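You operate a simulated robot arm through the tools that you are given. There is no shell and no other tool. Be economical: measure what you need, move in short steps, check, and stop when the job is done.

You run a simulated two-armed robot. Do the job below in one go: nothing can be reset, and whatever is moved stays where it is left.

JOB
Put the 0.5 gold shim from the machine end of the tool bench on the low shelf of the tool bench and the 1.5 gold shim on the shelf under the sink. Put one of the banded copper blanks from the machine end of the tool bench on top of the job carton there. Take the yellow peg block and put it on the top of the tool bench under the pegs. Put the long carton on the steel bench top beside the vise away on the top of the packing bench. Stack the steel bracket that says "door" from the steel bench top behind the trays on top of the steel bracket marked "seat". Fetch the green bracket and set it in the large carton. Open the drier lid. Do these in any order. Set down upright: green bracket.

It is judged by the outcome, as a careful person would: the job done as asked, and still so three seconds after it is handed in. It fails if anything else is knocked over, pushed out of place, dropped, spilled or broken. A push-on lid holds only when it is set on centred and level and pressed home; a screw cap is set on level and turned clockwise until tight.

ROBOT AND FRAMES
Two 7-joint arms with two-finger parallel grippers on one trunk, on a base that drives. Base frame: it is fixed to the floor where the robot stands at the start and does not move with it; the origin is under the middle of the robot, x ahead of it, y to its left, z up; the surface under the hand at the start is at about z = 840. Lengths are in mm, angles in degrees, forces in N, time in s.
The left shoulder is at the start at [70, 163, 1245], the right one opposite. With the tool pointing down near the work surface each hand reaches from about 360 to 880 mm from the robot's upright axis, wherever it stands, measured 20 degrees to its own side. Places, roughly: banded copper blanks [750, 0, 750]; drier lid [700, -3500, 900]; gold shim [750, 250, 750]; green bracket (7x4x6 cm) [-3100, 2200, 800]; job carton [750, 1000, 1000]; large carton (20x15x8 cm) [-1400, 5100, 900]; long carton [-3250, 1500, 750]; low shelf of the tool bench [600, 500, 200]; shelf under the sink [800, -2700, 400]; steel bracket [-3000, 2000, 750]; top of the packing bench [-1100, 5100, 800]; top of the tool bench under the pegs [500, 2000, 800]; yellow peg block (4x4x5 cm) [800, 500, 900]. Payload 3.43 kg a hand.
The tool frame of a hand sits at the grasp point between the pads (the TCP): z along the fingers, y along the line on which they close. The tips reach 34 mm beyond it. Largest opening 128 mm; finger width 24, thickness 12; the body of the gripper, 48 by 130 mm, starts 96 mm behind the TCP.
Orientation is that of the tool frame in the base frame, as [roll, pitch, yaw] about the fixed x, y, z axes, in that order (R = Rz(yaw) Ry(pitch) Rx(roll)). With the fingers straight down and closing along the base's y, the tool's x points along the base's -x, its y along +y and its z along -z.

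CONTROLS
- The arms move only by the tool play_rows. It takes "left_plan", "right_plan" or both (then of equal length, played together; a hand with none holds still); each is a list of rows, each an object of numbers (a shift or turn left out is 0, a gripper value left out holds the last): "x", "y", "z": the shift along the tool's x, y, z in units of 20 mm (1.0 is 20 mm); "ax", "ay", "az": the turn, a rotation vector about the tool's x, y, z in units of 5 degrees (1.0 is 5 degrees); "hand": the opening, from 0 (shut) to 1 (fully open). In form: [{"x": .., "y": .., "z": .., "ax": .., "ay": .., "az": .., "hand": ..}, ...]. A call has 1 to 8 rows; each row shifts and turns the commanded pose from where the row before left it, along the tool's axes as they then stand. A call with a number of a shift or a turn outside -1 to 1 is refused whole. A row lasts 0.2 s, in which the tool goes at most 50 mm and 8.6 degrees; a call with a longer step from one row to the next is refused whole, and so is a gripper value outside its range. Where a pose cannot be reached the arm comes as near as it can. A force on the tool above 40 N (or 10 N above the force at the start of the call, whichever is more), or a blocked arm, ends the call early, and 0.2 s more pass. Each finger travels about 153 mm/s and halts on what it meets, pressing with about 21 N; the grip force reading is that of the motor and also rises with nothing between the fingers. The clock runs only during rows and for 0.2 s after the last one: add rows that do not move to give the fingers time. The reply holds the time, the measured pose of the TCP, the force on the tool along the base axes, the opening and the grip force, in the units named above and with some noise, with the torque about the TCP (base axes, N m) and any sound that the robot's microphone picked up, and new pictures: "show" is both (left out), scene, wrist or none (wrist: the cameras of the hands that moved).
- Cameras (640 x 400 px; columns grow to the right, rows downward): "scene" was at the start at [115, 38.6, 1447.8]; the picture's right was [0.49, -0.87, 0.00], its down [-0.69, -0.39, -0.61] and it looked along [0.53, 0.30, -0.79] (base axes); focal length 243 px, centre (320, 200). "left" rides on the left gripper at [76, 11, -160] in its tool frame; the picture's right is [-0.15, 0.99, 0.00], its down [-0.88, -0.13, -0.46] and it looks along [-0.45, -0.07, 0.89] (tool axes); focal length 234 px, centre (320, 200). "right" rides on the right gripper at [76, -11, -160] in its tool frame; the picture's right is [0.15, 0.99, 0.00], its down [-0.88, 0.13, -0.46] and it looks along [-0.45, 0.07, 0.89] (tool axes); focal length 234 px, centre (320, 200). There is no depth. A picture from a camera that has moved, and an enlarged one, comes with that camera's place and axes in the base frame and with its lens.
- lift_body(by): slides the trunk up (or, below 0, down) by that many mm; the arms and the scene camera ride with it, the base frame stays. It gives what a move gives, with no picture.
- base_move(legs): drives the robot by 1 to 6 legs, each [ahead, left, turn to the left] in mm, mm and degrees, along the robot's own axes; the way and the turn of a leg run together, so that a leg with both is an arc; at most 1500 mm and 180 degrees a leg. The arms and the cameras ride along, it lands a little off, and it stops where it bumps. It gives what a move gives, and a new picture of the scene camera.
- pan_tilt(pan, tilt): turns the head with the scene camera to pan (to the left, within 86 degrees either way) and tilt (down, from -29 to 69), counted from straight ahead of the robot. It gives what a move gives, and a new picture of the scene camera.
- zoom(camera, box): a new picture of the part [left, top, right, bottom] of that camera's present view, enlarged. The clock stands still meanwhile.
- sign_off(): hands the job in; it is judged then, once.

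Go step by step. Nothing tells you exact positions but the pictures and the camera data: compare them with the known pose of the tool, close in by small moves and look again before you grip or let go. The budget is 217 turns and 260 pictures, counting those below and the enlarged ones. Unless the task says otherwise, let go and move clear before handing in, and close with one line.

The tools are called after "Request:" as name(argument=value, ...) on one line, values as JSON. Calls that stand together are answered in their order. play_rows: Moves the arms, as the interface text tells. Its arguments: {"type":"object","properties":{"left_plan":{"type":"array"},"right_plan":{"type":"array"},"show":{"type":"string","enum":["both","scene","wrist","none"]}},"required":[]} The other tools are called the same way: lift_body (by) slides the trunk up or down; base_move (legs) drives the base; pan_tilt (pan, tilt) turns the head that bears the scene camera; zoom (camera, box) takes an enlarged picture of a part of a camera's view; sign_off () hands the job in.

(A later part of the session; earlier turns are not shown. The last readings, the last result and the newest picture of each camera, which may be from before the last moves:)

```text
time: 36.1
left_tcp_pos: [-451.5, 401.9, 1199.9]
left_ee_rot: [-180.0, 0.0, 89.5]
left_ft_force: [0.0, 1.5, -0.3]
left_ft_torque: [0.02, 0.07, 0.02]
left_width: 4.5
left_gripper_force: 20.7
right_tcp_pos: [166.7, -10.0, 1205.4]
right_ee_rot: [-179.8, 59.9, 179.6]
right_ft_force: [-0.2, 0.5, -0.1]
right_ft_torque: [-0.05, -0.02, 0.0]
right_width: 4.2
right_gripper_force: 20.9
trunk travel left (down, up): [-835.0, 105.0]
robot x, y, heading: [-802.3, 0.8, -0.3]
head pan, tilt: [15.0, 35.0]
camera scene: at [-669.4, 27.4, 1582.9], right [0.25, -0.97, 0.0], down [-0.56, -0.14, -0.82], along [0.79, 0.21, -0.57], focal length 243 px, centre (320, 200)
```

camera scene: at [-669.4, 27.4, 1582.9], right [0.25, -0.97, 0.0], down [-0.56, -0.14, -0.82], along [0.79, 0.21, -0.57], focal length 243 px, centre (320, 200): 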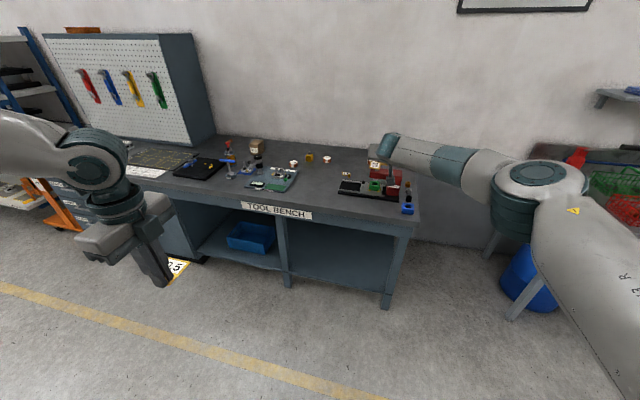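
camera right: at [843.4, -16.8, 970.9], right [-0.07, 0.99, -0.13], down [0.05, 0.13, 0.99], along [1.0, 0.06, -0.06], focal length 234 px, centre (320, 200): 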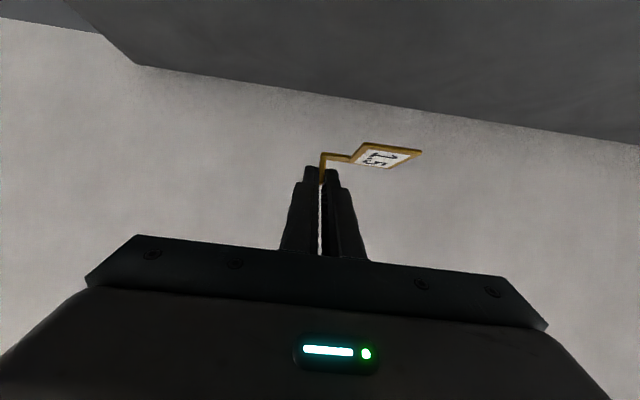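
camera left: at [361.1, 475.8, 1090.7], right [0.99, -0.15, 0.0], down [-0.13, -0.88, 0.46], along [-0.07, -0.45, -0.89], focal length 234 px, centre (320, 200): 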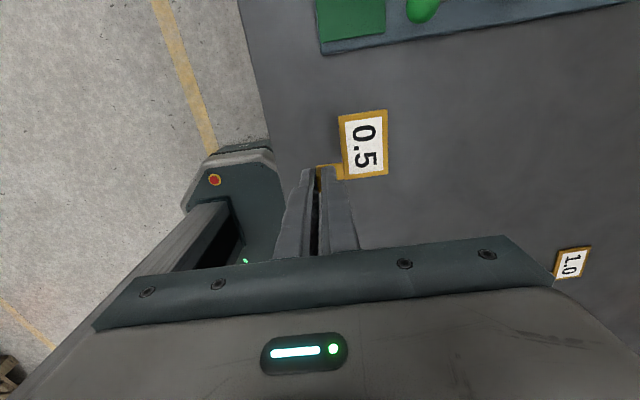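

The right bay of the low shelf is free (blue bin in the left bay). I extend the left arm forward relative to the robot, so that it can go in under the bench top.

Request:
play_rows(left_plan=[{"x": -0.35, "y": 1, "z": 0.5}, {"x": -0.35, "y": 1, "z": 0.5}, {"x": -0.35, "y": 1, "z": 0.5}, {"x": -0.35, "y": 1, "z": 0.5}, {"x": -0.35, "y": 1, "z": 0.5}, {"x": -0.35, "y": 1, "z": 0.5}, {"x": -0.35, "y": 1, "z": 0.5}, {"x": -0.35, "y": 1, "z": 0.5}], show="none")

Request:
play_rows(left_plan=[{"x": -0.35, "y": 1, "z": 0.5}, {"x": -0.35, "y": 1, "z": 0.5}, {"x": -0.35, "y": 1, "z": 0.5}, {"x": -0.35, "y": 1, "z": 0.5}, {"x": -0.35, "y": 1, "z": 0.5}, {"x": -0.35, "y": 1, "z": 0.5}, {"x": -0.35, "y": 1, "z": 0.5}, {"x": -0.35, "y": 1, "z": 0.5}], show="none")

Request:
lift_body(by=-680)

Request:
pan_tilt(pan=10, tilt=15)

```text
time: 37.9
left_tcp_pos: [-290.7, 344.9, 1122.7]
left_ee_rot: [-179.9, 0.0, 89.6]
left_ft_force: [0.0, 0.1, -0.8]
left_ft_torque: [0.04, 0.03, -0.01]
left_width: 4.0
left_gripper_force: 20.3
right_tcp_pos: [166.0, -11.2, 1204.7]
right_ee_rot: [-179.9, 59.9, 179.4]
right_ft_force: [0.6, 0.5, -0.6]
right_ft_torque: [-0.05, 0.02, 0.02]
right_width: 4.1
right_gripper_force: 21.2
trunk travel left (down, up): [-835.0, 105.0]
robot x, y, heading: [-804.0, 2.1, -0.4]
head pan, tilt: [15.0, 35.0]
```

```text
time: 39.7
left_tcp_pos: [-150.6, 298.0, 1052.3]
left_ee_rot: [179.9, 0.0, 89.6]
left_ft_force: [-0.9, -0.3, -0.7]
left_ft_torque: [0.02, 0.04, 0.02]
left_width: 4.3
left_gripper_force: 21.4
left hand out of reach, approached as far as the arm can: row 7, 8
right_tcp_pos: [166.8, -10.8, 1205.3]
right_ee_rot: [-180.0, 59.9, 179.6]
right_ft_force: [-0.1, 0.4, -0.7]
right_ft_torque: [0.0, 0.03, 0.0]
right_width: 4.2
right_gripper_force: 21.1
trunk travel left (down, up): [-835.0, 105.0]
robot x, y, heading: [-800.7, 0.3, -0.4]
head pan, tilt: [15.0, 35.0]
```

```text
refused: -680 is not a number from -400 to 400
```

```text
time: 40.5
left_tcp_pos: [-150.9, 298.1, 1052.2]
left_ee_rot: [179.9, 0.1, 89.6]
left_ft_force: [0.4, 0.5, -0.5]
left_ft_torque: [-0.03, 0.0, 0.0]
left_width: 4.2
left_gripper_force: 21.0
right_tcp_pos: [165.4, -11.1, 1205.6]
right_ee_rot: [-179.8, 59.9, 179.5]
right_ft_force: [0.0, 0.4, -0.2]
right_ft_torque: [0.01, 0.01, -0.04]
right_width: 4.0
right_gripper_force: 20.6
trunk travel left (down, up): [-835.0, 105.0]
robot x, y, heading: [-805.4, 3.3, -0.5]
head pan, tilt: [10.0, 15.0]
camera scene: at [-662.4, 20.8, 1614.8], right [0.17, -0.99, 0.0], down [-0.26, -0.04, -0.97], along [0.95, 0.16, -0.26], focal length 243 px, centre (320, 200)
```

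scene: 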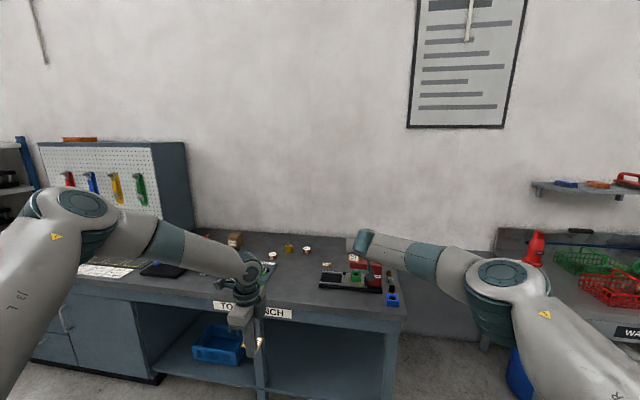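

I need the right arm retracted before driving at low height; then lower the trunk in steps and look at the shelf.

Request:
play_rows(right_plan=[{"x": 0.577, "y": 0.15, "z": -1}, {"x": 0.577, "y": 0.15, "z": -1}, {"x": 0.577, "y": 0.15, "z": -1}, {"x": 0.577, "y": 0.15, "z": -1}, {"x": 0.577, "y": 0.15, "z": -1}, {"x": 0.577, "y": 0.15, "z": -1}, {"x": 0.577, "y": 0.15, "z": -1}, {"x": 0.577, "y": 0.15, "z": -1}], show="none")

Request:
play_rows(right_plan=[{"x": 0.577, "y": 0.15, "z": -1}, {"x": 0.577, "y": 0.15, "z": -1}, {"x": 0.577, "y": 0.15, "z": -1}, {"x": 0.577, "y": 0.15, "z": -1}, {"x": 0.577, "y": 0.15, "z": -1}, {"x": 0.577, "y": 0.15, "z": -1}, {"x": 0.577, "y": 0.15, "z": -1}, {"x": 0.577, "y": 0.15, "z": -1}], show="none")

Request:
lift_body(by=-400)

Request:
lift_body(by=-280)

Request:
pan_tilt(pan=12, tilt=22)

```text
time: 42.3
left_tcp_pos: [-153.5, 297.2, 1052.6]
left_ee_rot: [-180.0, 0.0, 89.6]
left_ft_force: [0.3, -0.5, -1.5]
left_ft_torque: [0.01, 0.04, -0.03]
left_width: 4.3
left_gripper_force: 20.8
right_tcp_pos: [-19.1, 14.2, 1207.5]
right_ee_rot: [-179.9, 60.1, 179.5]
right_ft_force: [-1.2, 0.9, -0.5]
right_ft_torque: [0.0, -0.04, -0.03]
right_width: 4.1
right_gripper_force: 20.9
trunk travel left (down, up): [-835.0, 105.0]
robot x, y, heading: [-802.8, 3.4, -0.5]
head pan, tilt: [10.0, 15.0]
```

```text
time: 44.1
left_tcp_pos: [-150.9, 297.8, 1053.3]
left_ee_rot: [179.9, -0.1, 89.6]
left_ft_force: [0.6, 0.3, -0.2]
left_ft_torque: [-0.02, 0.0, -0.01]
left_width: 4.3
left_gripper_force: 21.2
right_tcp_pos: [-202.7, 41.4, 1207.0]
right_ee_rot: [-179.9, 59.9, 179.5]
right_ft_force: [0.1, 0.8, -0.1]
right_ft_torque: [-0.02, 0.04, 0.0]
right_width: 4.1
right_gripper_force: 20.6
trunk travel left (down, up): [-835.0, 105.0]
robot x, y, heading: [-806.0, -1.9, -0.3]
head pan, tilt: [10.0, 15.0]
```

```text
time: 47.9
left_tcp_pos: [-151.5, 297.5, 653.0]
left_ee_rot: [179.9, 0.1, 89.6]
left_ft_force: [0.4, 0.7, -0.9]
left_ft_torque: [0.0, 0.02, -0.02]
left_width: 4.2
left_gripper_force: 21.6
right_tcp_pos: [-202.5, 41.1, 805.7]
right_ee_rot: [-179.9, 59.8, 179.4]
right_ft_force: [0.3, -0.5, -0.8]
right_ft_torque: [-0.01, -0.01, 0.02]
right_width: 4.4
right_gripper_force: 20.3
trunk travel left (down, up): [-435.0, 505.0]
robot x, y, heading: [-803.9, -0.5, -0.5]
head pan, tilt: [10.0, 15.0]
```

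```text
time: 50.8
left_tcp_pos: [-151.7, 297.9, 373.0]
left_ee_rot: [180.0, -0.1, 89.6]
left_ft_force: [-1.0, 0.7, 0.6]
left_ft_torque: [-0.01, 0.02, -0.02]
left_width: 4.2
left_gripper_force: 21.2
right_tcp_pos: [-202.1, 41.4, 527.3]
right_ee_rot: [-179.9, 59.9, 179.6]
right_ft_force: [-0.1, 0.6, -1.2]
right_ft_torque: [-0.03, 0.02, 0.01]
right_width: 4.3
right_gripper_force: 20.2
trunk travel left (down, up): [-155.0, 785.0]
robot x, y, heading: [-805.3, 1.2, -0.3]
head pan, tilt: [10.0, 15.0]
```

```text
time: 51.5
left_tcp_pos: [-152.5, 298.0, 372.4]
left_ee_rot: [179.9, 0.0, 89.5]
left_ft_force: [-0.3, 0.6, -0.3]
left_ft_torque: [0.01, 0.02, 0.0]
left_width: 4.4
left_gripper_force: 20.1
right_tcp_pos: [-202.1, 40.0, 526.9]
right_ee_rot: [-179.9, 59.8, 179.5]
right_ft_force: [-0.7, -0.7, -1.0]
right_ft_torque: [-0.03, 0.0, -0.03]
right_width: 4.2
right_gripper_force: 20.3
trunk travel left (down, up): [-155.0, 785.0]
robot x, y, heading: [-805.9, 5.8, -0.2]
head pan, tilt: [12.0, 22.0]
camera scene: at [-664.0, 23.9, 923.5], right [0.2, -0.98, 0.0], down [-0.37, -0.08, -0.93], along [0.91, 0.19, -0.37], focal length 243 px, centre (320, 200)
```

scene: 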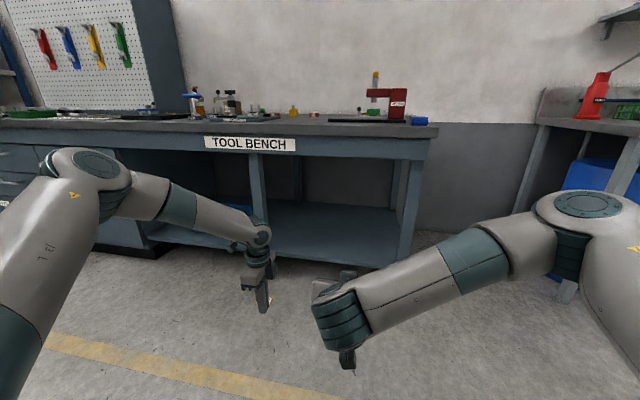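

The shelf is deep, front edge about x=360, z≈165–200. I drive forward so the left hand goes in over the right bay, then check with the wrist camera.

Request:
base_move(legs=[[300, -40, 0], [300, 0, 0]])

Request:
play_rows(left_plan=[{}], show="wrist")

```text
time: 54.9
left_tcp_pos: [367.0, 255.7, 355.8]
left_ee_rot: [-177.7, -0.3, 88.9]
left_ft_force: [0.0, 0.1, -1.0]
left_ft_torque: [-0.04, 0.05, 0.0]
left_width: 4.0
left_gripper_force: 21.0
right_tcp_pos: [335.6, -0.7, 526.5]
right_ee_rot: [-179.7, 60.0, 179.9]
right_ft_force: [-0.5, 0.5, -0.2]
right_ft_torque: [0.0, -0.01, 0.0]
right_width: 4.4
right_gripper_force: 21.1
trunk travel left (down, up): [-155.0, 785.0]
robot x, y, heading: [-265.9, -38.6, -0.1]
head pan, tilt: [12.0, 22.0]
stopped in leg 2: the robot was blocked; the commanded pose is now the measured one
camera scene: at [-125.2, -20.6, 923.8], right [0.21, -0.98, 0.0], down [-0.37, -0.08, -0.93], along [0.91, 0.19, -0.38], focal length 243 px, centre (320, 200)
```

scene: 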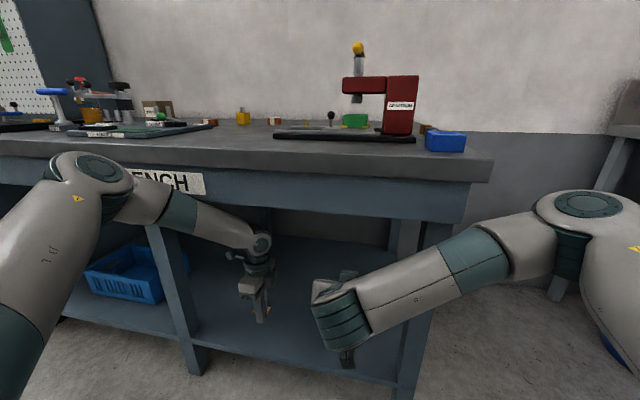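

```text
time: 55.3
left_tcp_pos: [366.5, 255.7, 355.8]
left_ee_rot: [-177.8, -0.3, 88.9]
left_ft_force: [0.0, -1.2, -0.7]
left_ft_torque: [0.0, -0.01, 0.05]
left_width: 4.2
left_gripper_force: 21.4
right_tcp_pos: [334.6, -0.2, 525.6]
right_ee_rot: [-179.7, 59.9, 179.9]
right_ft_force: [0.4, 0.7, -1.0]
right_ft_torque: [-0.02, 0.02, 0.0]
right_width: 4.4
right_gripper_force: 20.9
trunk travel left (down, up): [-155.0, 785.0]
robot x, y, heading: [-261.5, -43.5, -0.4]
head pan, tilt: [12.0, 22.0]
camera left: at [385.3, 329.7, 516.0], right [0.99, -0.17, -0.04], down [-0.13, -0.88, 0.46], along [-0.11, -0.45, -0.89], focal length 234 px, centre (320, 200)
```

left: 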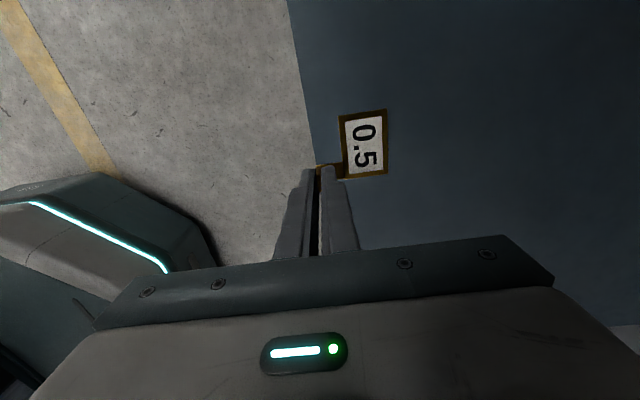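

The forearm touched the bench's front apron. Back off, lower the trunk further, then go in again.

Request:
base_move(legs=[[-90, 0, 0]])

Request:
lift_body(by=-90)

Request:
play_rows(left_plan=[{}], show="both")

```text
time: 56.4
left_tcp_pos: [276.2, 256.1, 357.1]
left_ee_rot: [-177.9, -0.3, 88.9]
left_ft_force: [0.8, 0.0, -0.5]
left_ft_torque: [-0.02, 0.0, -0.01]
left_width: 4.4
left_gripper_force: 21.2
right_tcp_pos: [247.1, -0.3, 527.2]
right_ee_rot: [-179.9, 59.9, 179.9]
right_ft_force: [-0.1, 0.0, -0.6]
right_ft_torque: [-0.02, 0.0, 0.02]
right_width: 3.9
right_gripper_force: 20.8
trunk travel left (down, up): [-155.0, 785.0]
robot x, y, heading: [-356.3, -46.0, -0.0]
head pan, tilt: [12.0, 22.0]
camera scene: at [-214.6, -21.0, 923.6], right [0.21, -0.98, 0.0], down [-0.37, -0.08, -0.93], along [0.91, 0.19, -0.37], focal length 243 px, centre (320, 200)
```

scene: 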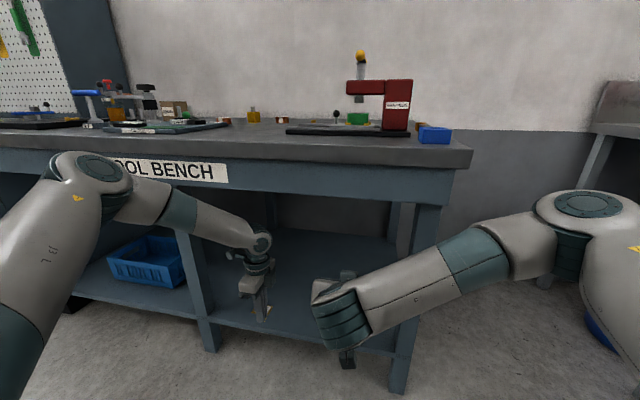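

```text
time: 57.6
left_tcp_pos: [278.5, 256.7, 267.0]
left_ee_rot: [-177.8, -0.3, 89.0]
left_ft_force: [0.3, 0.8, -1.3]
left_ft_torque: [0.01, 0.01, 0.0]
left_width: 4.2
left_gripper_force: 20.9
right_tcp_pos: [246.1, 0.1, 436.5]
right_ee_rot: [-179.9, 60.0, 179.9]
right_ft_force: [0.4, -0.4, -1.3]
right_ft_torque: [-0.01, 0.01, 0.02]
right_width: 4.4
right_gripper_force: 20.9
trunk travel left (down, up): [-65.0, 875.0]
robot x, y, heading: [-356.9, -44.8, 0.0]
head pan, tilt: [12.0, 22.0]
```

```text
time: 58.0
left_tcp_pos: [278.1, 256.4, 267.2]
left_ee_rot: [-177.9, -0.3, 88.9]
left_ft_force: [0.3, -0.8, -0.6]
left_ft_torque: [-0.03, 0.02, 0.01]
left_width: 4.2
left_gripper_force: 20.5
right_tcp_pos: [246.5, -0.5, 436.1]
right_ee_rot: [-179.9, 59.9, 180.0]
right_ft_force: [0.2, 0.2, 0.1]
right_ft_torque: [-0.03, 0.0, 0.02]
right_width: 3.8
right_gripper_force: 21.0
trunk travel left (down, up): [-65.0, 875.0]
robot x, y, heading: [-353.0, -41.3, 0.0]
head pan, tilt: [12.0, 22.0]
camera scene: at [-214.4, -20.9, 833.5], right [0.21, -0.98, 0.0], down [-0.37, -0.08, -0.93], along [0.91, 0.19, -0.38], focal length 243 px, centre (320, 200)
camera left: at [296.4, 329.7, 426.9], right [0.99, -0.17, -0.04], down [-0.13, -0.88, 0.46], along [-0.11, -0.44, -0.89], focal length 234 px, centre (320, 200)
```

scene: 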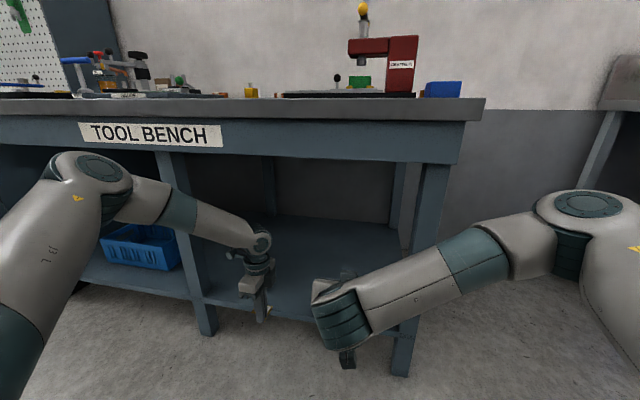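
left: 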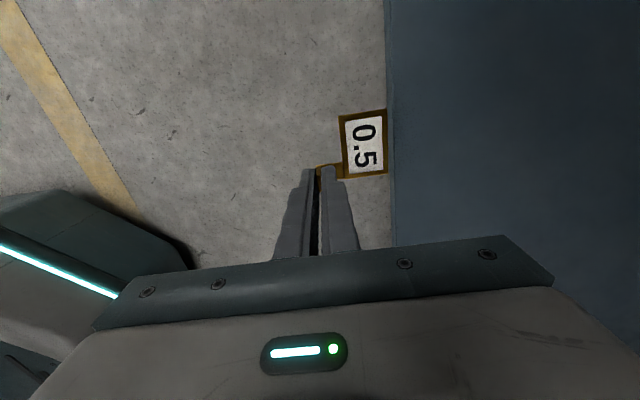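

Shelf surface is about z=170 with its edge at x≈347. I lower the trunk fully while lifting the hand a bit, level the hand, and drive in 115 mm.

Request:
play_rows(left_plan=[{"z": -0.8, "ay": -0.44}, {"z": -0.8}, {"z": -0.6}], show="none")

Request:
lift_body(by=-62)

Request:
base_move(legs=[[115, 0, 0]])

Request:
play_rows(left_plan=[{}], show="wrist")

```text
time: 58.8
left_tcp_pos: [277.0, 256.0, 311.4]
left_ee_rot: [-177.8, 1.9, 89.0]
left_ft_force: [-0.2, -0.7, -1.1]
left_ft_torque: [0.02, 0.0, 0.0]
left_width: 4.2
left_gripper_force: 20.8
right_tcp_pos: [246.5, -0.9, 436.4]
right_ee_rot: [-180.0, 59.9, 179.9]
right_ft_force: [0.3, 0.4, -0.5]
right_ft_torque: [-0.06, -0.05, 0.0]
right_width: 4.1
right_gripper_force: 21.2
trunk travel left (down, up): [-65.0, 875.0]
robot x, y, heading: [-356.6, -42.4, 0.2]
head pan, tilt: [12.0, 22.0]
```

```text
time: 59.8
left_tcp_pos: [277.2, 256.4, 249.4]
left_ee_rot: [-178.0, 1.9, 89.0]
left_ft_force: [-0.7, 0.5, -1.4]
left_ft_torque: [-0.01, 0.01, 0.0]
left_width: 4.3
left_gripper_force: 21.2
right_tcp_pos: [247.9, -1.0, 375.0]
right_ee_rot: [-179.9, 59.9, 179.9]
right_ft_force: [-0.1, 0.3, -0.4]
right_ft_torque: [0.0, 0.0, -0.01]
right_width: 4.1
right_gripper_force: 20.7
trunk travel left (down, up): [-3.0, 937.0]
robot x, y, heading: [-352.3, -40.2, -0.0]
head pan, tilt: [12.0, 22.0]
```

```text
time: 61.1
left_tcp_pos: [393.3, 256.0, 248.9]
left_ee_rot: [-177.9, 2.0, 88.9]
left_ft_force: [0.0, 0.7, -0.7]
left_ft_torque: [-0.03, 0.01, 0.04]
left_width: 4.1
left_gripper_force: 21.4
right_tcp_pos: [360.7, 0.2, 374.7]
right_ee_rot: [-179.8, 59.9, 179.9]
right_ft_force: [-0.2, -0.2, -1.3]
right_ft_torque: [-0.01, 0.0, -0.05]
right_width: 4.3
right_gripper_force: 21.4
trunk travel left (down, up): [-3.0, 937.0]
robot x, y, heading: [-237.0, -42.8, -0.4]
head pan, tilt: [12.0, 22.0]
camera scene: at [-99.6, -21.0, 771.4], right [0.21, -0.98, 0.0], down [-0.37, -0.08, -0.93], along [0.91, 0.19, -0.38], focal length 243 px, centre (320, 200)
```

scene: 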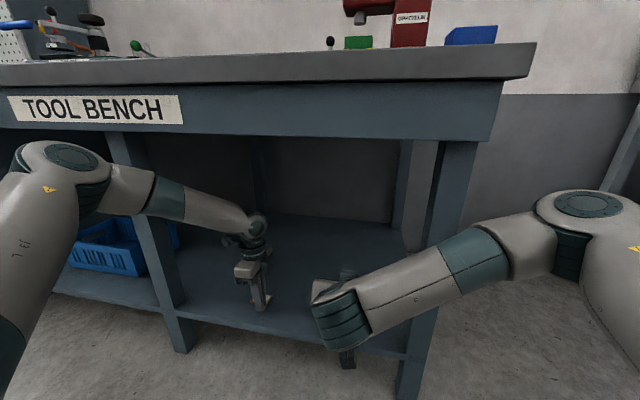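

```text
time: 61.5
left_tcp_pos: [391.8, 257.0, 249.8]
left_ee_rot: [-177.8, 1.9, 88.9]
left_ft_force: [0.2, 0.0, 0.2]
left_ft_torque: [-0.02, 0.0, 0.01]
left_width: 4.0
left_gripper_force: 21.1
right_tcp_pos: [360.6, -0.3, 374.5]
right_ee_rot: [-180.0, 59.9, 179.9]
right_ft_force: [-1.0, -0.1, -0.5]
right_ft_torque: [0.02, -0.01, 0.01]
right_width: 4.2
right_gripper_force: 21.2
trunk travel left (down, up): [-3.0, 937.0]
robot x, y, heading: [-239.5, -43.2, -0.3]
head pan, tilt: [12.0, 22.0]
camera left: at [411.8, 336.3, 406.1], right [0.99, -0.17, -0.03], down [-0.13, -0.86, 0.49], along [-0.11, -0.48, -0.87], focal length 234 px, centre (320, 200)
```

left: 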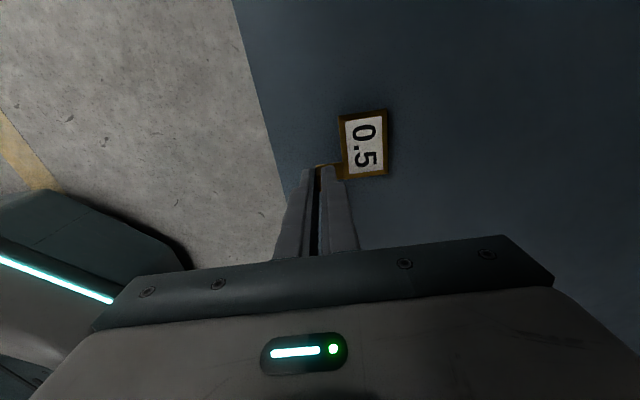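

Request:
play_rows(left_plan=[{"ax": -0.42, "ay": 0.4}, {"z": 0.6}, {"z": 0.6}, {"z": 0.3}, {}], show="none")

Request:
zoom(camera="left", box=[260, 80, 420, 180])

```text
time: 62.4
left_tcp_pos: [393.8, 255.8, 232.2]
left_ee_rot: [179.5, 0.1, 89.0]
left_ft_force: [-6.9, 0.5, 24.8]
left_ft_torque: [0.22, 0.15, 0.07]
left_width: 4.4
left_gripper_force: 21.1
right_tcp_pos: [360.9, -0.1, 375.9]
right_ee_rot: [179.9, 59.9, 179.8]
right_ft_force: [0.4, 0.0, -1.2]
right_ft_torque: [-0.02, -0.01, -0.01]
right_width: 4.5
right_gripper_force: 20.9
trunk travel left (down, up): [-3.0, 937.0]
robot x, y, heading: [-239.8, -42.3, -0.1]
head pan, tilt: [12.0, 22.0]
stopped in row 4 (left hand): the force on the tool passed its limit at 46 N (the readings are from after the stop); the commanded pose is now the measured one
```

```text
4.00 times, centred on (340, 130) of left
camera zoom: at [405.7, 330.2, 391.7], right [0.99, -0.16, 0.01], down [-0.15, -0.88, 0.45], along [-0.07, -0.45, -0.89], focal length 937 px, centre (240, 480)
```

zoom: 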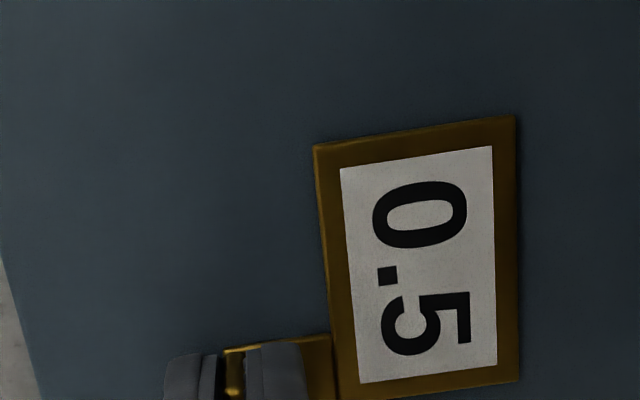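

The shim is on the shelf (contact at TCP z≈232). Ease the press, open, and rise.

Request:
play_rows(left_plan=[{"z": -0.08}, {"hand": 0.14}, {"hand": 0.14}, {"z": -0.5}, {"z": -1}, {"z": -1}], show="wrist")

```text
time: 63.8
left_tcp_pos: [394.2, 256.1, 279.1]
left_ee_rot: [179.8, -0.1, 88.9]
left_ft_force: [0.4, 0.0, -0.3]
left_ft_torque: [0.02, -0.01, 0.01]
left_width: 18.0
left_gripper_force: 0.1
right_tcp_pos: [361.5, 0.1, 375.2]
right_ee_rot: [-179.9, 59.9, 180.0]
right_ft_force: [-0.4, 0.3, -0.3]
right_ft_torque: [0.02, -0.01, 0.01]
right_width: 4.4
right_gripper_force: 21.1
trunk travel left (down, up): [-3.0, 937.0]
robot x, y, heading: [-241.5, -44.4, -0.0]
head pan, tilt: [12.0, 22.0]
camera left: at [406.2, 330.8, 439.4], right [0.99, -0.16, 0.0], down [-0.15, -0.88, 0.45], along [-0.07, -0.45, -0.89], focal length 234 px, centre (320, 200)
```

left: 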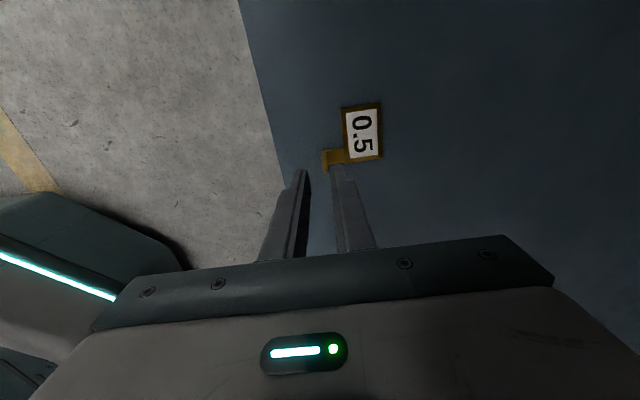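

The 0.5 shim rests on the low shelf. I back off, then travel to the sink with the 1.5 shim.

Request:
base_move(legs=[[-560, 0, 0]])

Request:
lift_body(by=400)

Request:
base_move(legs=[[0, -1300, 0], [0, -1200, 0]])

Request:
pan_tilt(pan=0, tilt=20)

```text
time: 67.0
left_tcp_pos: [-175.4, 256.2, 280.8]
left_ee_rot: [179.9, 0.0, 88.9]
left_ft_force: [0.0, 0.5, 0.4]
left_ft_torque: [0.02, 0.01, 0.01]
left_width: 17.7
left_gripper_force: 0.1
right_tcp_pos: [-207.9, -1.2, 374.5]
right_ee_rot: [-179.9, 59.9, 179.7]
right_ft_force: [-1.2, 0.1, 1.2]
right_ft_torque: [-0.03, 0.01, 0.01]
right_width: 4.1
right_gripper_force: 21.0
trunk travel left (down, up): [-3.0, 937.0]
robot x, y, heading: [-808.5, -40.2, -0.4]
head pan, tilt: [12.0, 22.0]
camera scene: at [-669.5, -20.3, 771.5], right [0.2, -0.98, 0.0], down [-0.37, -0.08, -0.93], along [0.91, 0.19, -0.38], focal length 243 px, centre (320, 200)
```

scene: 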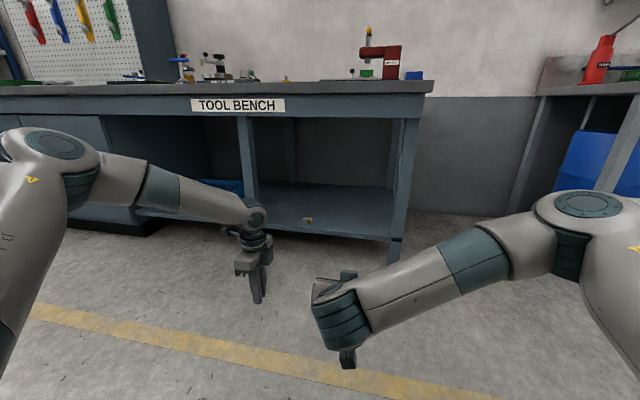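

```text
time: 70.9
left_tcp_pos: [-175.7, 254.8, 678.4]
left_ee_rot: [179.8, 0.0, 88.8]
left_ft_force: [0.2, -0.5, 0.3]
left_ft_torque: [0.0, 0.0, -0.03]
left_width: 17.8
left_gripper_force: 0.1
right_tcp_pos: [-208.0, -1.3, 774.5]
right_ee_rot: [-179.8, 59.9, 179.7]
right_ft_force: [-0.7, 0.2, -1.2]
right_ft_torque: [-0.02, -0.01, 0.03]
right_width: 4.3
right_gripper_force: 20.6
trunk travel left (down, up): [-403.0, 537.0]
robot x, y, heading: [-812.5, -36.9, -0.1]
head pan, tilt: [12.0, 22.0]
```

```text
time: 83.3
left_tcp_pos: [-245.6, -2307.8, 679.8]
left_ee_rot: [179.9, 0.0, 86.9]
left_ft_force: [0.3, 0.5, 0.3]
left_ft_torque: [0.0, -0.03, -0.02]
left_width: 18.0
left_gripper_force: 0.0
right_tcp_pos: [-285.2, -2562.3, 774.7]
right_ee_rot: [-179.8, 59.9, 177.9]
right_ft_force: [-0.1, 0.3, -1.3]
right_ft_torque: [0.01, -0.02, -0.03]
right_width: 4.2
right_gripper_force: 21.1
trunk travel left (down, up): [-403.0, 537.0]
robot x, y, heading: [-889.0, -2582.6, -2.0]
head pan, tilt: [12.0, 22.0]
camera scene: at [-748.3, -2567.6, 1171.5], right [0.17, -0.98, 0.0], down [-0.37, -0.06, -0.93], along [0.91, 0.16, -0.37], focal length 243 px, centre (320, 200)
```

scene: 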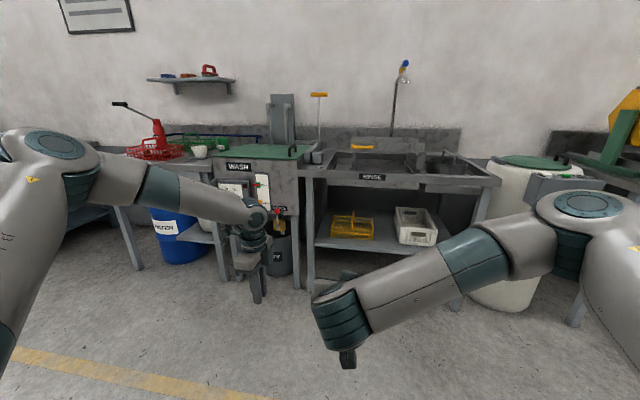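

```text
time: 84.0
left_tcp_pos: [-245.0, -2307.5, 680.0]
left_ee_rot: [179.9, 0.0, 87.0]
left_ft_force: [0.0, -0.2, -0.4]
left_ft_torque: [0.03, -0.02, 0.02]
left_width: 17.9
left_gripper_force: 0.1
right_tcp_pos: [-286.1, -2561.9, 775.2]
right_ee_rot: [-179.9, 59.9, 177.9]
right_ft_force: [0.1, 0.7, -0.4]
right_ft_torque: [0.0, -0.03, -0.01]
right_width: 4.0
right_gripper_force: 21.2
trunk travel left (down, up): [-403.0, 537.0]
robot x, y, heading: [-886.8, -2583.4, -1.9]
head pan, tilt: [0.0, 20.0]
camera scene: at [-746.6, -2586.6, 1174.7], right [-0.03, -1.0, 0.0], down [-0.34, 0.01, -0.94], along [0.94, -0.03, -0.34], focal length 243 px, centre (320, 200)
```

scene: 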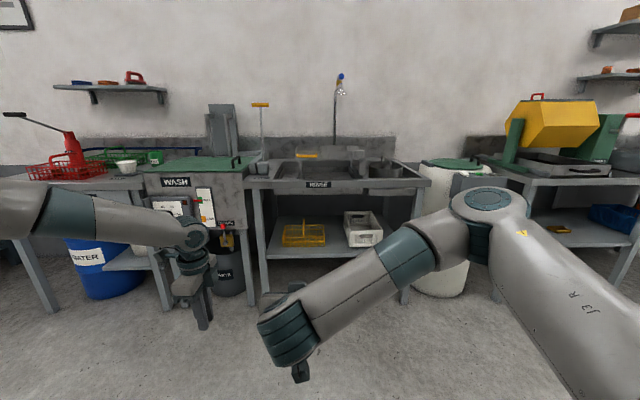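

Request:
zoom(camera="scene", box=[230, 150, 450, 310])

Request:
pan_tilt(pan=-35, tilt=20)

```text
2.50 times, centred on (340, 230) of scene
camera zoom: at [-746.6, -2586.6, 1174.7], right [-0.03, -1.0, 0.0], down [-0.34, 0.01, -0.94], along [0.94, -0.03, -0.34], focal length 608 px, centre (270, 125)
```

zoom: 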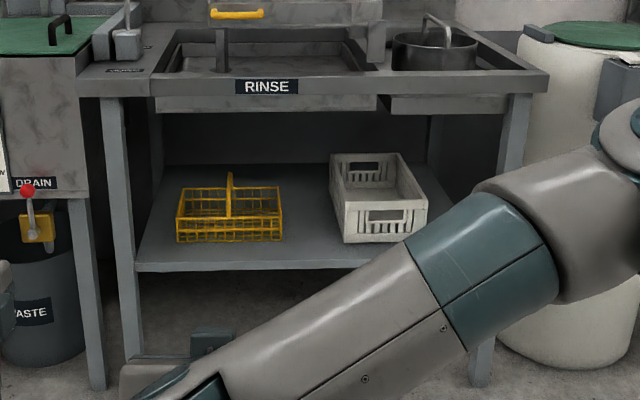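

```text
time: 85.0
left_tcp_pos: [-245.9, -2308.2, 679.6]
left_ee_rot: [179.8, 0.0, 86.9]
left_ft_force: [0.2, -0.6, -0.1]
left_ft_torque: [0.01, -0.01, 0.01]
left_width: 17.9
left_gripper_force: 0.0
right_tcp_pos: [-287.3, -2562.7, 774.5]
right_ee_rot: [-179.9, 59.9, 177.9]
right_ft_force: [-0.1, 0.0, -1.6]
right_ft_torque: [-0.03, -0.02, -0.01]
right_width: 4.2
right_gripper_force: 20.9
trunk travel left (down, up): [-403.0, 537.0]
robot x, y, heading: [-884.5, -2582.1, -2.2]
head pan, tilt: [-35.0, 20.0]
camera scene: at [-765.3, -2639.4, 1174.7], right [-0.6, -0.8, 0.0], down [-0.27, 0.21, -0.94], along [0.75, -0.57, -0.34], focal length 243 px, centre (320, 200)
```

scene: 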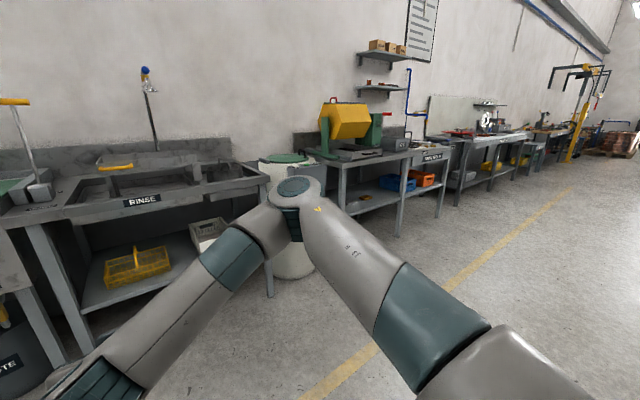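

The sink shelf has free space in front, between the yellow crate and the white bin. I retract the left arm, straighten the heading, and line up.

Request:
play_rows(left_plan=[{"y": -1, "z": -1}, {"y": -1, "z": -1}, {"y": -1, "z": -1}, {"y": -1, "z": -1}, {"y": -1, "z": -1}, {"y": -1, "z": -1}, {"y": -1, "z": -1}, {"y": -1, "z": -1}], show="none")

Request:
play_rows(left_plan=[{"y": -1}, {"y": -1}, {"y": -1}, {"y": -1}, {"y": -1, "z": -1}, {"y": -1, "z": -1}], show="none")

Request:
base_move(legs=[[0, 0, 2], [300, -215, 0]])

Request:
lift_body(by=-280)

Request:
pan_tilt(pan=5, tilt=30)

```text
time: 86.8
left_tcp_pos: [-406.8, -2299.8, 838.4]
left_ee_rot: [179.6, 0.0, 86.8]
left_ft_force: [-1.7, 0.3, -0.5]
left_ft_torque: [0.0, 0.01, 0.0]
left_width: 18.0
left_gripper_force: 0.0
right_tcp_pos: [-287.2, -2562.4, 775.0]
right_ee_rot: [-179.9, 59.9, 177.9]
right_ft_force: [0.0, 0.0, -0.5]
right_ft_torque: [-0.02, 0.0, -0.01]
right_width: 4.3
right_gripper_force: 21.1
trunk travel left (down, up): [-403.0, 537.0]
robot x, y, heading: [-892.0, -2584.2, -1.9]
head pan, tilt: [-35.0, 20.0]
```

```text
time: 88.2
left_tcp_pos: [-526.3, -2293.3, 878.8]
left_ee_rot: [179.7, 0.0, 86.9]
left_ft_force: [1.0, 0.6, -0.6]
left_ft_torque: [-0.01, 0.01, 0.0]
left_width: 17.8
left_gripper_force: 0.0
right_tcp_pos: [-286.6, -2562.5, 774.2]
right_ee_rot: [-179.9, 59.9, 177.9]
right_ft_force: [-0.2, -1.2, -0.4]
right_ft_torque: [-0.02, -0.04, -0.01]
right_width: 3.9
right_gripper_force: 21.1
trunk travel left (down, up): [-403.0, 537.0]
robot x, y, heading: [-888.5, -2582.4, -2.2]
head pan, tilt: [-35.0, 20.0]
```

```text
time: 91.0
left_tcp_pos: [-235.6, -2496.7, 877.8]
left_ee_rot: [179.8, 0.1, 88.6]
left_ft_force: [0.2, 1.0, 0.9]
left_ft_torque: [0.0, 0.0, 0.01]
left_width: 17.9
left_gripper_force: 0.1
right_tcp_pos: [9.4, -2758.6, 774.5]
right_ee_rot: [-179.9, 59.9, 179.5]
right_ft_force: [-0.7, 0.0, -1.3]
right_ft_torque: [0.01, 0.02, 0.02]
right_width: 4.2
right_gripper_force: 20.9
trunk travel left (down, up): [-403.0, 537.0]
robot x, y, heading: [-595.3, -2802.1, -0.4]
head pan, tilt: [-35.0, 20.0]
camera scene: at [-465.6, -2849.5, 1174.6], right [-0.58, -0.82, 0.0], down [-0.28, 0.2, -0.94], along [0.77, -0.54, -0.34], focal length 243 px, centre (320, 200)
```

scene: 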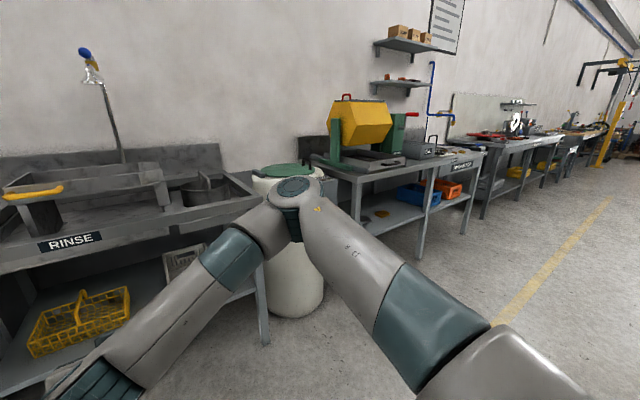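

```text
time: 93.8
left_tcp_pos: [-237.9, -2495.7, 598.4]
left_ee_rot: [179.8, 0.0, 88.6]
left_ft_force: [0.2, 0.4, -0.3]
left_ft_torque: [0.01, -0.03, 0.04]
left_width: 17.7
left_gripper_force: 0.1
right_tcp_pos: [8.9, -2757.8, 494.6]
right_ee_rot: [-179.9, 59.9, 179.5]
right_ft_force: [-1.0, -0.1, -0.6]
right_ft_torque: [-0.03, -0.07, -0.01]
right_width: 4.4
right_gripper_force: 21.1
trunk travel left (down, up): [-123.0, 817.0]
robot x, y, heading: [-591.9, -2800.0, -0.6]
head pan, tilt: [-35.0, 20.0]
```

```text
time: 94.9
left_tcp_pos: [-236.7, -2496.0, 599.1]
left_ee_rot: [179.8, 0.0, 88.6]
left_ft_force: [-0.4, 0.1, -0.4]
left_ft_torque: [-0.01, 0.04, 0.02]
left_width: 17.9
left_gripper_force: 0.0
right_tcp_pos: [10.0, -2758.9, 494.3]
right_ee_rot: [-179.9, 59.9, 179.6]
right_ft_force: [-0.2, -0.3, -0.2]
right_ft_torque: [-0.02, -0.01, 0.01]
right_width: 4.1
right_gripper_force: 21.2
trunk travel left (down, up): [-123.0, 817.0]
robot x, y, heading: [-592.5, -2797.3, -0.5]
head pan, tilt: [5.0, 30.0]
camera scene: at [-452.1, -2788.0, 878.7], right [0.08, -1.0, 0.0], down [-0.5, -0.04, -0.87], along [0.86, 0.07, -0.5], focal length 243 px, centre (320, 200)
```

scene: 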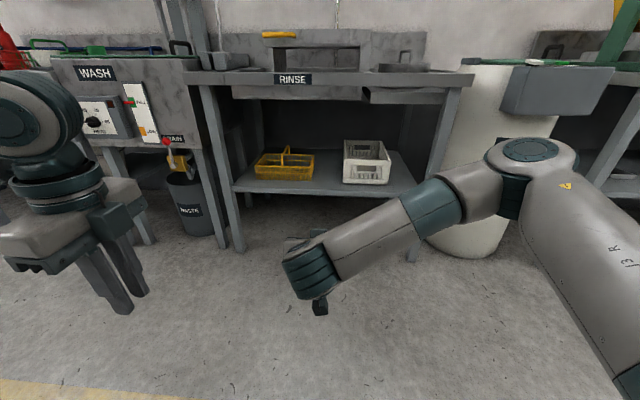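

Request:
base_move(legs=[[430, 0, 0.5]])

Request:
play_rows(right_plan=[{}], show="wrist")

```text
time: 97.5
left_tcp_pos: [187.0, -2492.2, 597.4]
left_ee_rot: [179.8, 0.1, 89.2]
left_ft_force: [-0.3, 0.0, 1.1]
left_ft_torque: [-0.01, -0.03, 0.0]
left_width: 18.0
left_gripper_force: 0.1
right_tcp_pos: [437.2, -2751.6, 495.3]
right_ee_rot: [-179.9, 59.9, -179.8]
right_ft_force: [-0.7, 0.5, -0.8]
right_ft_torque: [-0.03, 0.02, 0.02]
right_width: 4.1
right_gripper_force: 21.2
trunk travel left (down, up): [-123.0, 817.0]
robot x, y, heading: [-163.8, -2796.3, 0.2]
head pan, tilt: [5.0, 30.0]
camera scene: at [-24.6, -2786.7, 878.6], right [0.09, -1.0, 0.0], down [-0.5, -0.05, -0.87], along [0.86, 0.08, -0.5], focal length 243 px, centre (320, 200)
```

scene: 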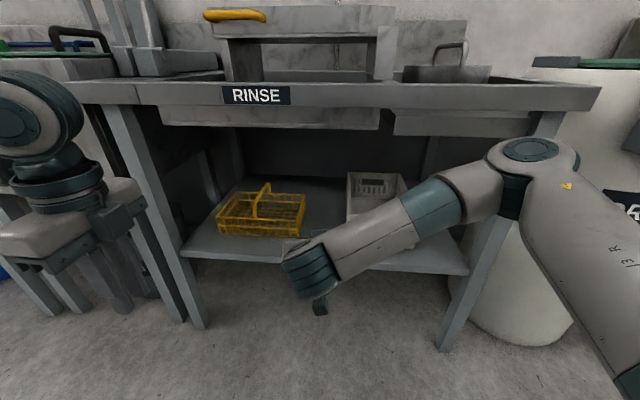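

```text
time: 97.9
left_tcp_pos: [186.7, -2493.4, 599.2]
left_ee_rot: [179.8, -0.1, 89.2]
left_ft_force: [-0.4, -0.3, -0.1]
left_ft_torque: [-0.01, -0.01, 0.01]
left_width: 18.0
left_gripper_force: 0.1
right_tcp_pos: [436.1, -2752.7, 494.2]
right_ee_rot: [-179.8, 60.0, -179.8]
right_ft_force: [-0.4, -0.2, -0.6]
right_ft_torque: [0.03, -0.02, 0.04]
right_width: 4.0
right_gripper_force: 21.1
trunk travel left (down, up): [-123.0, 817.0]
robot x, y, heading: [-164.2, -2799.8, 0.2]
head pan, tilt: [5.0, 30.0]
camera right: at [260.6, -2763.4, 509.1], right [-0.07, 0.99, -0.13], down [0.05, 0.13, 0.99], along [1.0, 0.07, -0.06], focal length 234 px, centre (320, 200)
```

right: 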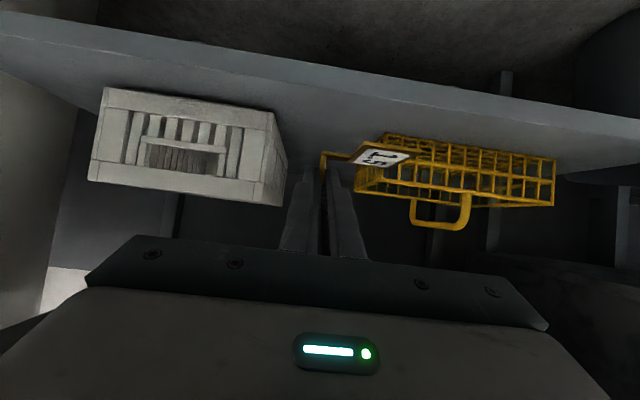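

Request:
base_move(legs=[[95, 0, 0]])

Request:
play_rows(right_plan=[{}], show="wrist")

```text
time: 99.0
left_tcp_pos: [282.1, -2492.4, 598.9]
left_ee_rot: [179.9, 0.0, 89.2]
left_ft_force: [0.5, 0.6, 0.7]
left_ft_torque: [0.02, -0.02, -0.03]
left_width: 18.0
left_gripper_force: 0.0
right_tcp_pos: [532.9, -2752.2, 494.6]
right_ee_rot: [-179.9, 59.9, -179.8]
right_ft_force: [-0.1, -0.1, -1.2]
right_ft_torque: [0.02, 0.02, -0.01]
right_width: 4.3
right_gripper_force: 21.3
trunk travel left (down, up): [-123.0, 817.0]
robot x, y, heading: [-68.8, -2793.3, 0.2]
head pan, tilt: [5.0, 30.0]
camera scene: at [70.4, -2786.4, 878.6], right [0.09, -1.0, 0.0], down [-0.5, -0.05, -0.87], along [0.86, 0.08, -0.5], focal length 243 px, centre (320, 200)
```

scene: 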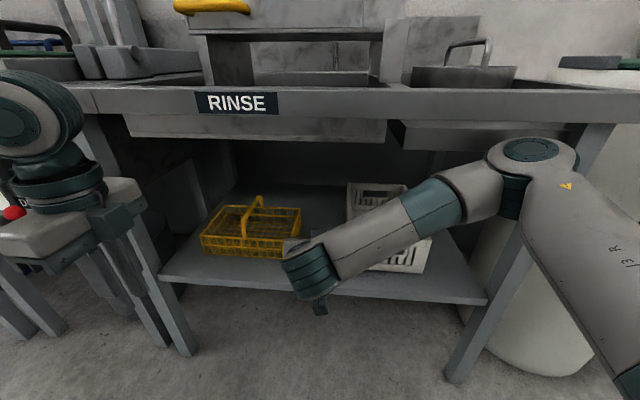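

```text
time: 99.4
left_tcp_pos: [282.5, -2491.9, 598.0]
left_ee_rot: [179.8, 0.0, 89.2]
left_ft_force: [-0.4, -0.7, 1.1]
left_ft_torque: [0.02, -0.03, -0.01]
left_width: 18.2
left_gripper_force: 0.0
right_tcp_pos: [532.1, -2752.5, 493.7]
right_ee_rot: [-179.9, 59.8, -179.9]
right_ft_force: [0.5, 0.2, -1.4]
right_ft_torque: [-0.03, 0.03, 0.0]
right_width: 4.2
right_gripper_force: 21.8
trunk travel left (down, up): [-123.0, 817.0]
robot x, y, heading: [-66.1, -2793.8, 0.5]
head pan, tilt: [5.0, 30.0]
camera right: at [355.5, -2763.3, 509.1], right [-0.07, 0.99, -0.13], down [0.05, 0.13, 0.99], along [1.0, 0.07, -0.06], focal length 234 px, centre (320, 200)
```

right: 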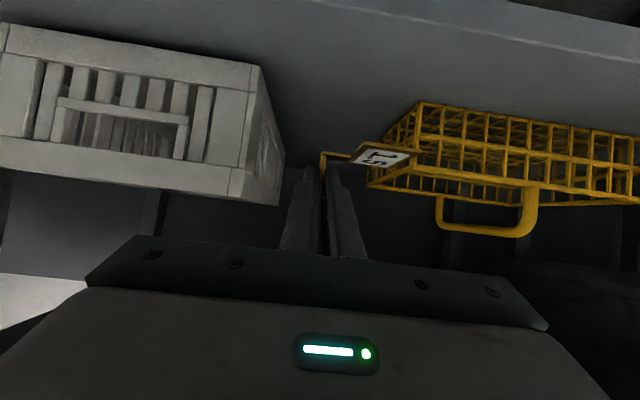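

Request:
play_rows(right_plan=[{"x": 0.866, "y": -0.5, "z": 0.5}, {"x": 0.866, "z": 0.5}, {"x": 0.35, "z": 0.2}, {}], show="wrist")

```text
time: 100.4
left_tcp_pos: [282.5, -2492.9, 598.3]
left_ee_rot: [179.8, 0.0, 89.3]
left_ft_force: [0.1, -0.6, -0.6]
left_ft_torque: [-0.01, 0.0, 0.05]
left_width: 17.5
left_gripper_force: 0.0
right_tcp_pos: [531.0, -2762.2, 446.8]
right_ee_rot: [-179.9, 60.0, -179.8]
right_ft_force: [0.6, 0.3, 0.2]
right_ft_torque: [-0.05, -0.01, -0.02]
right_width: 4.2
right_gripper_force: 21.1
trunk travel left (down, up): [-123.0, 817.0]
robot x, y, heading: [-69.4, -2798.0, 0.3]
head pan, tilt: [5.0, 30.0]
camera right: at [354.4, -2773.3, 460.9], right [-0.07, 0.99, -0.13], down [0.05, 0.13, 0.99], along [1.0, 0.07, -0.06], focal length 234 px, centre (320, 200)
```

right: 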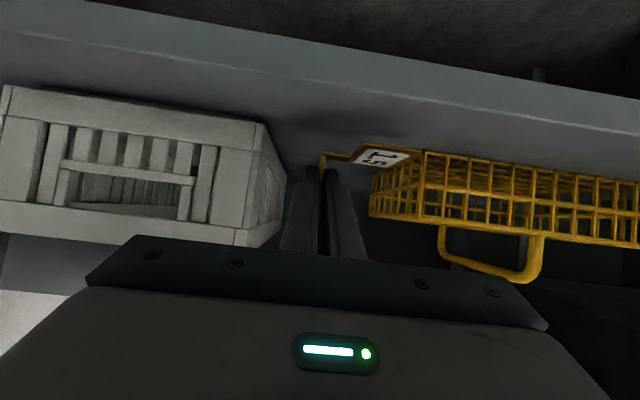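

Request:
play_rows(right_plan=[{"x": 0.17, "z": 0.1}, {"x": 0.17, "z": 0.1}, {"x": 0.17, "z": 0.1}, {}], show="none")

Request:
zoom(camera="right", box=[260, 100, 460, 225])

```text
time: 101.4
left_tcp_pos: [281.9, -2492.4, 597.3]
left_ee_rot: [179.9, -0.1, 89.1]
left_ft_force: [0.5, 0.6, 0.1]
left_ft_torque: [0.01, -0.01, 0.0]
left_width: 17.8
left_gripper_force: 0.0
right_tcp_pos: [532.0, -2761.9, 434.2]
right_ee_rot: [-179.9, 59.9, -179.8]
right_ft_force: [0.2, -0.6, -1.2]
right_ft_torque: [-0.03, 0.03, -0.01]
right_width: 4.3
right_gripper_force: 20.7
trunk travel left (down, up): [-123.0, 817.0]
robot x, y, heading: [-65.1, -2797.4, 0.2]
head pan, tilt: [5.0, 30.0]
```

```text
3.20 times, centred on (360, 162) of right
camera zoom: at [354.7, -2773.0, 449.3], right [-0.07, 0.99, -0.13], down [0.05, 0.13, 0.99], along [1.0, 0.07, -0.06], focal length 749 px, centre (192, 320)
```

zoom: 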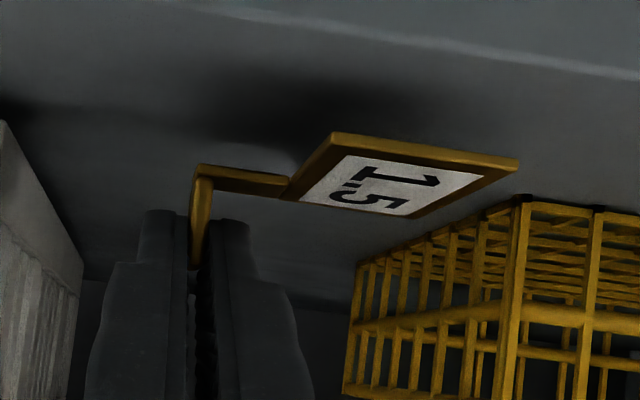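

Request:
play_rows(right_plan=[{"x": 0.17, "z": 0.1}, {"x": 0.17, "z": 0.1}, {"x": 0.13, "z": 0.075}, {"x": 0.13, "z": 0.075}, {}], show="none")

Request:
zoom(camera="right", box=[260, 100, 460, 225])

```text
time: 102.6
left_tcp_pos: [281.8, -2492.3, 599.4]
left_ee_rot: [179.8, 0.0, 89.2]
left_ft_force: [-0.2, -0.8, 0.7]
left_ft_torque: [0.01, -0.02, -0.02]
left_width: 17.7
left_gripper_force: 0.0
right_tcp_pos: [531.7, -2762.2, 421.1]
right_ee_rot: [-179.9, 59.9, -179.8]
right_ft_force: [-0.1, -0.3, 0.3]
right_ft_torque: [0.0, 0.0, -0.01]
right_width: 4.1
right_gripper_force: 21.2
trunk travel left (down, up): [-123.0, 817.0]
robot x, y, heading: [-67.1, -2797.4, 0.1]
head pan, tilt: [5.0, 30.0]
```

```text
3.20 times, centred on (360, 162) of right
camera zoom: at [355.3, -2773.4, 435.6], right [-0.07, 0.99, -0.13], down [0.05, 0.13, 0.99], along [1.0, 0.07, -0.06], focal length 749 px, centre (192, 320)
```

zoom: 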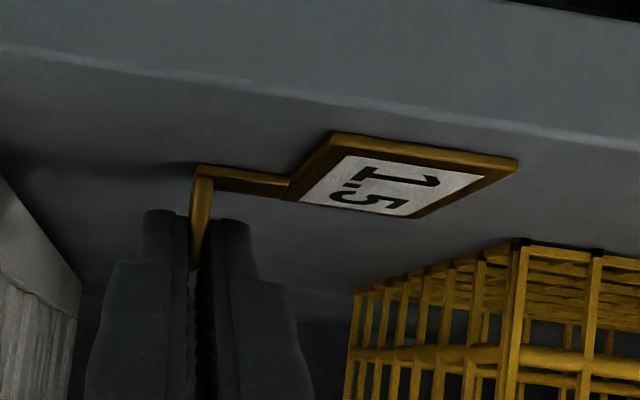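

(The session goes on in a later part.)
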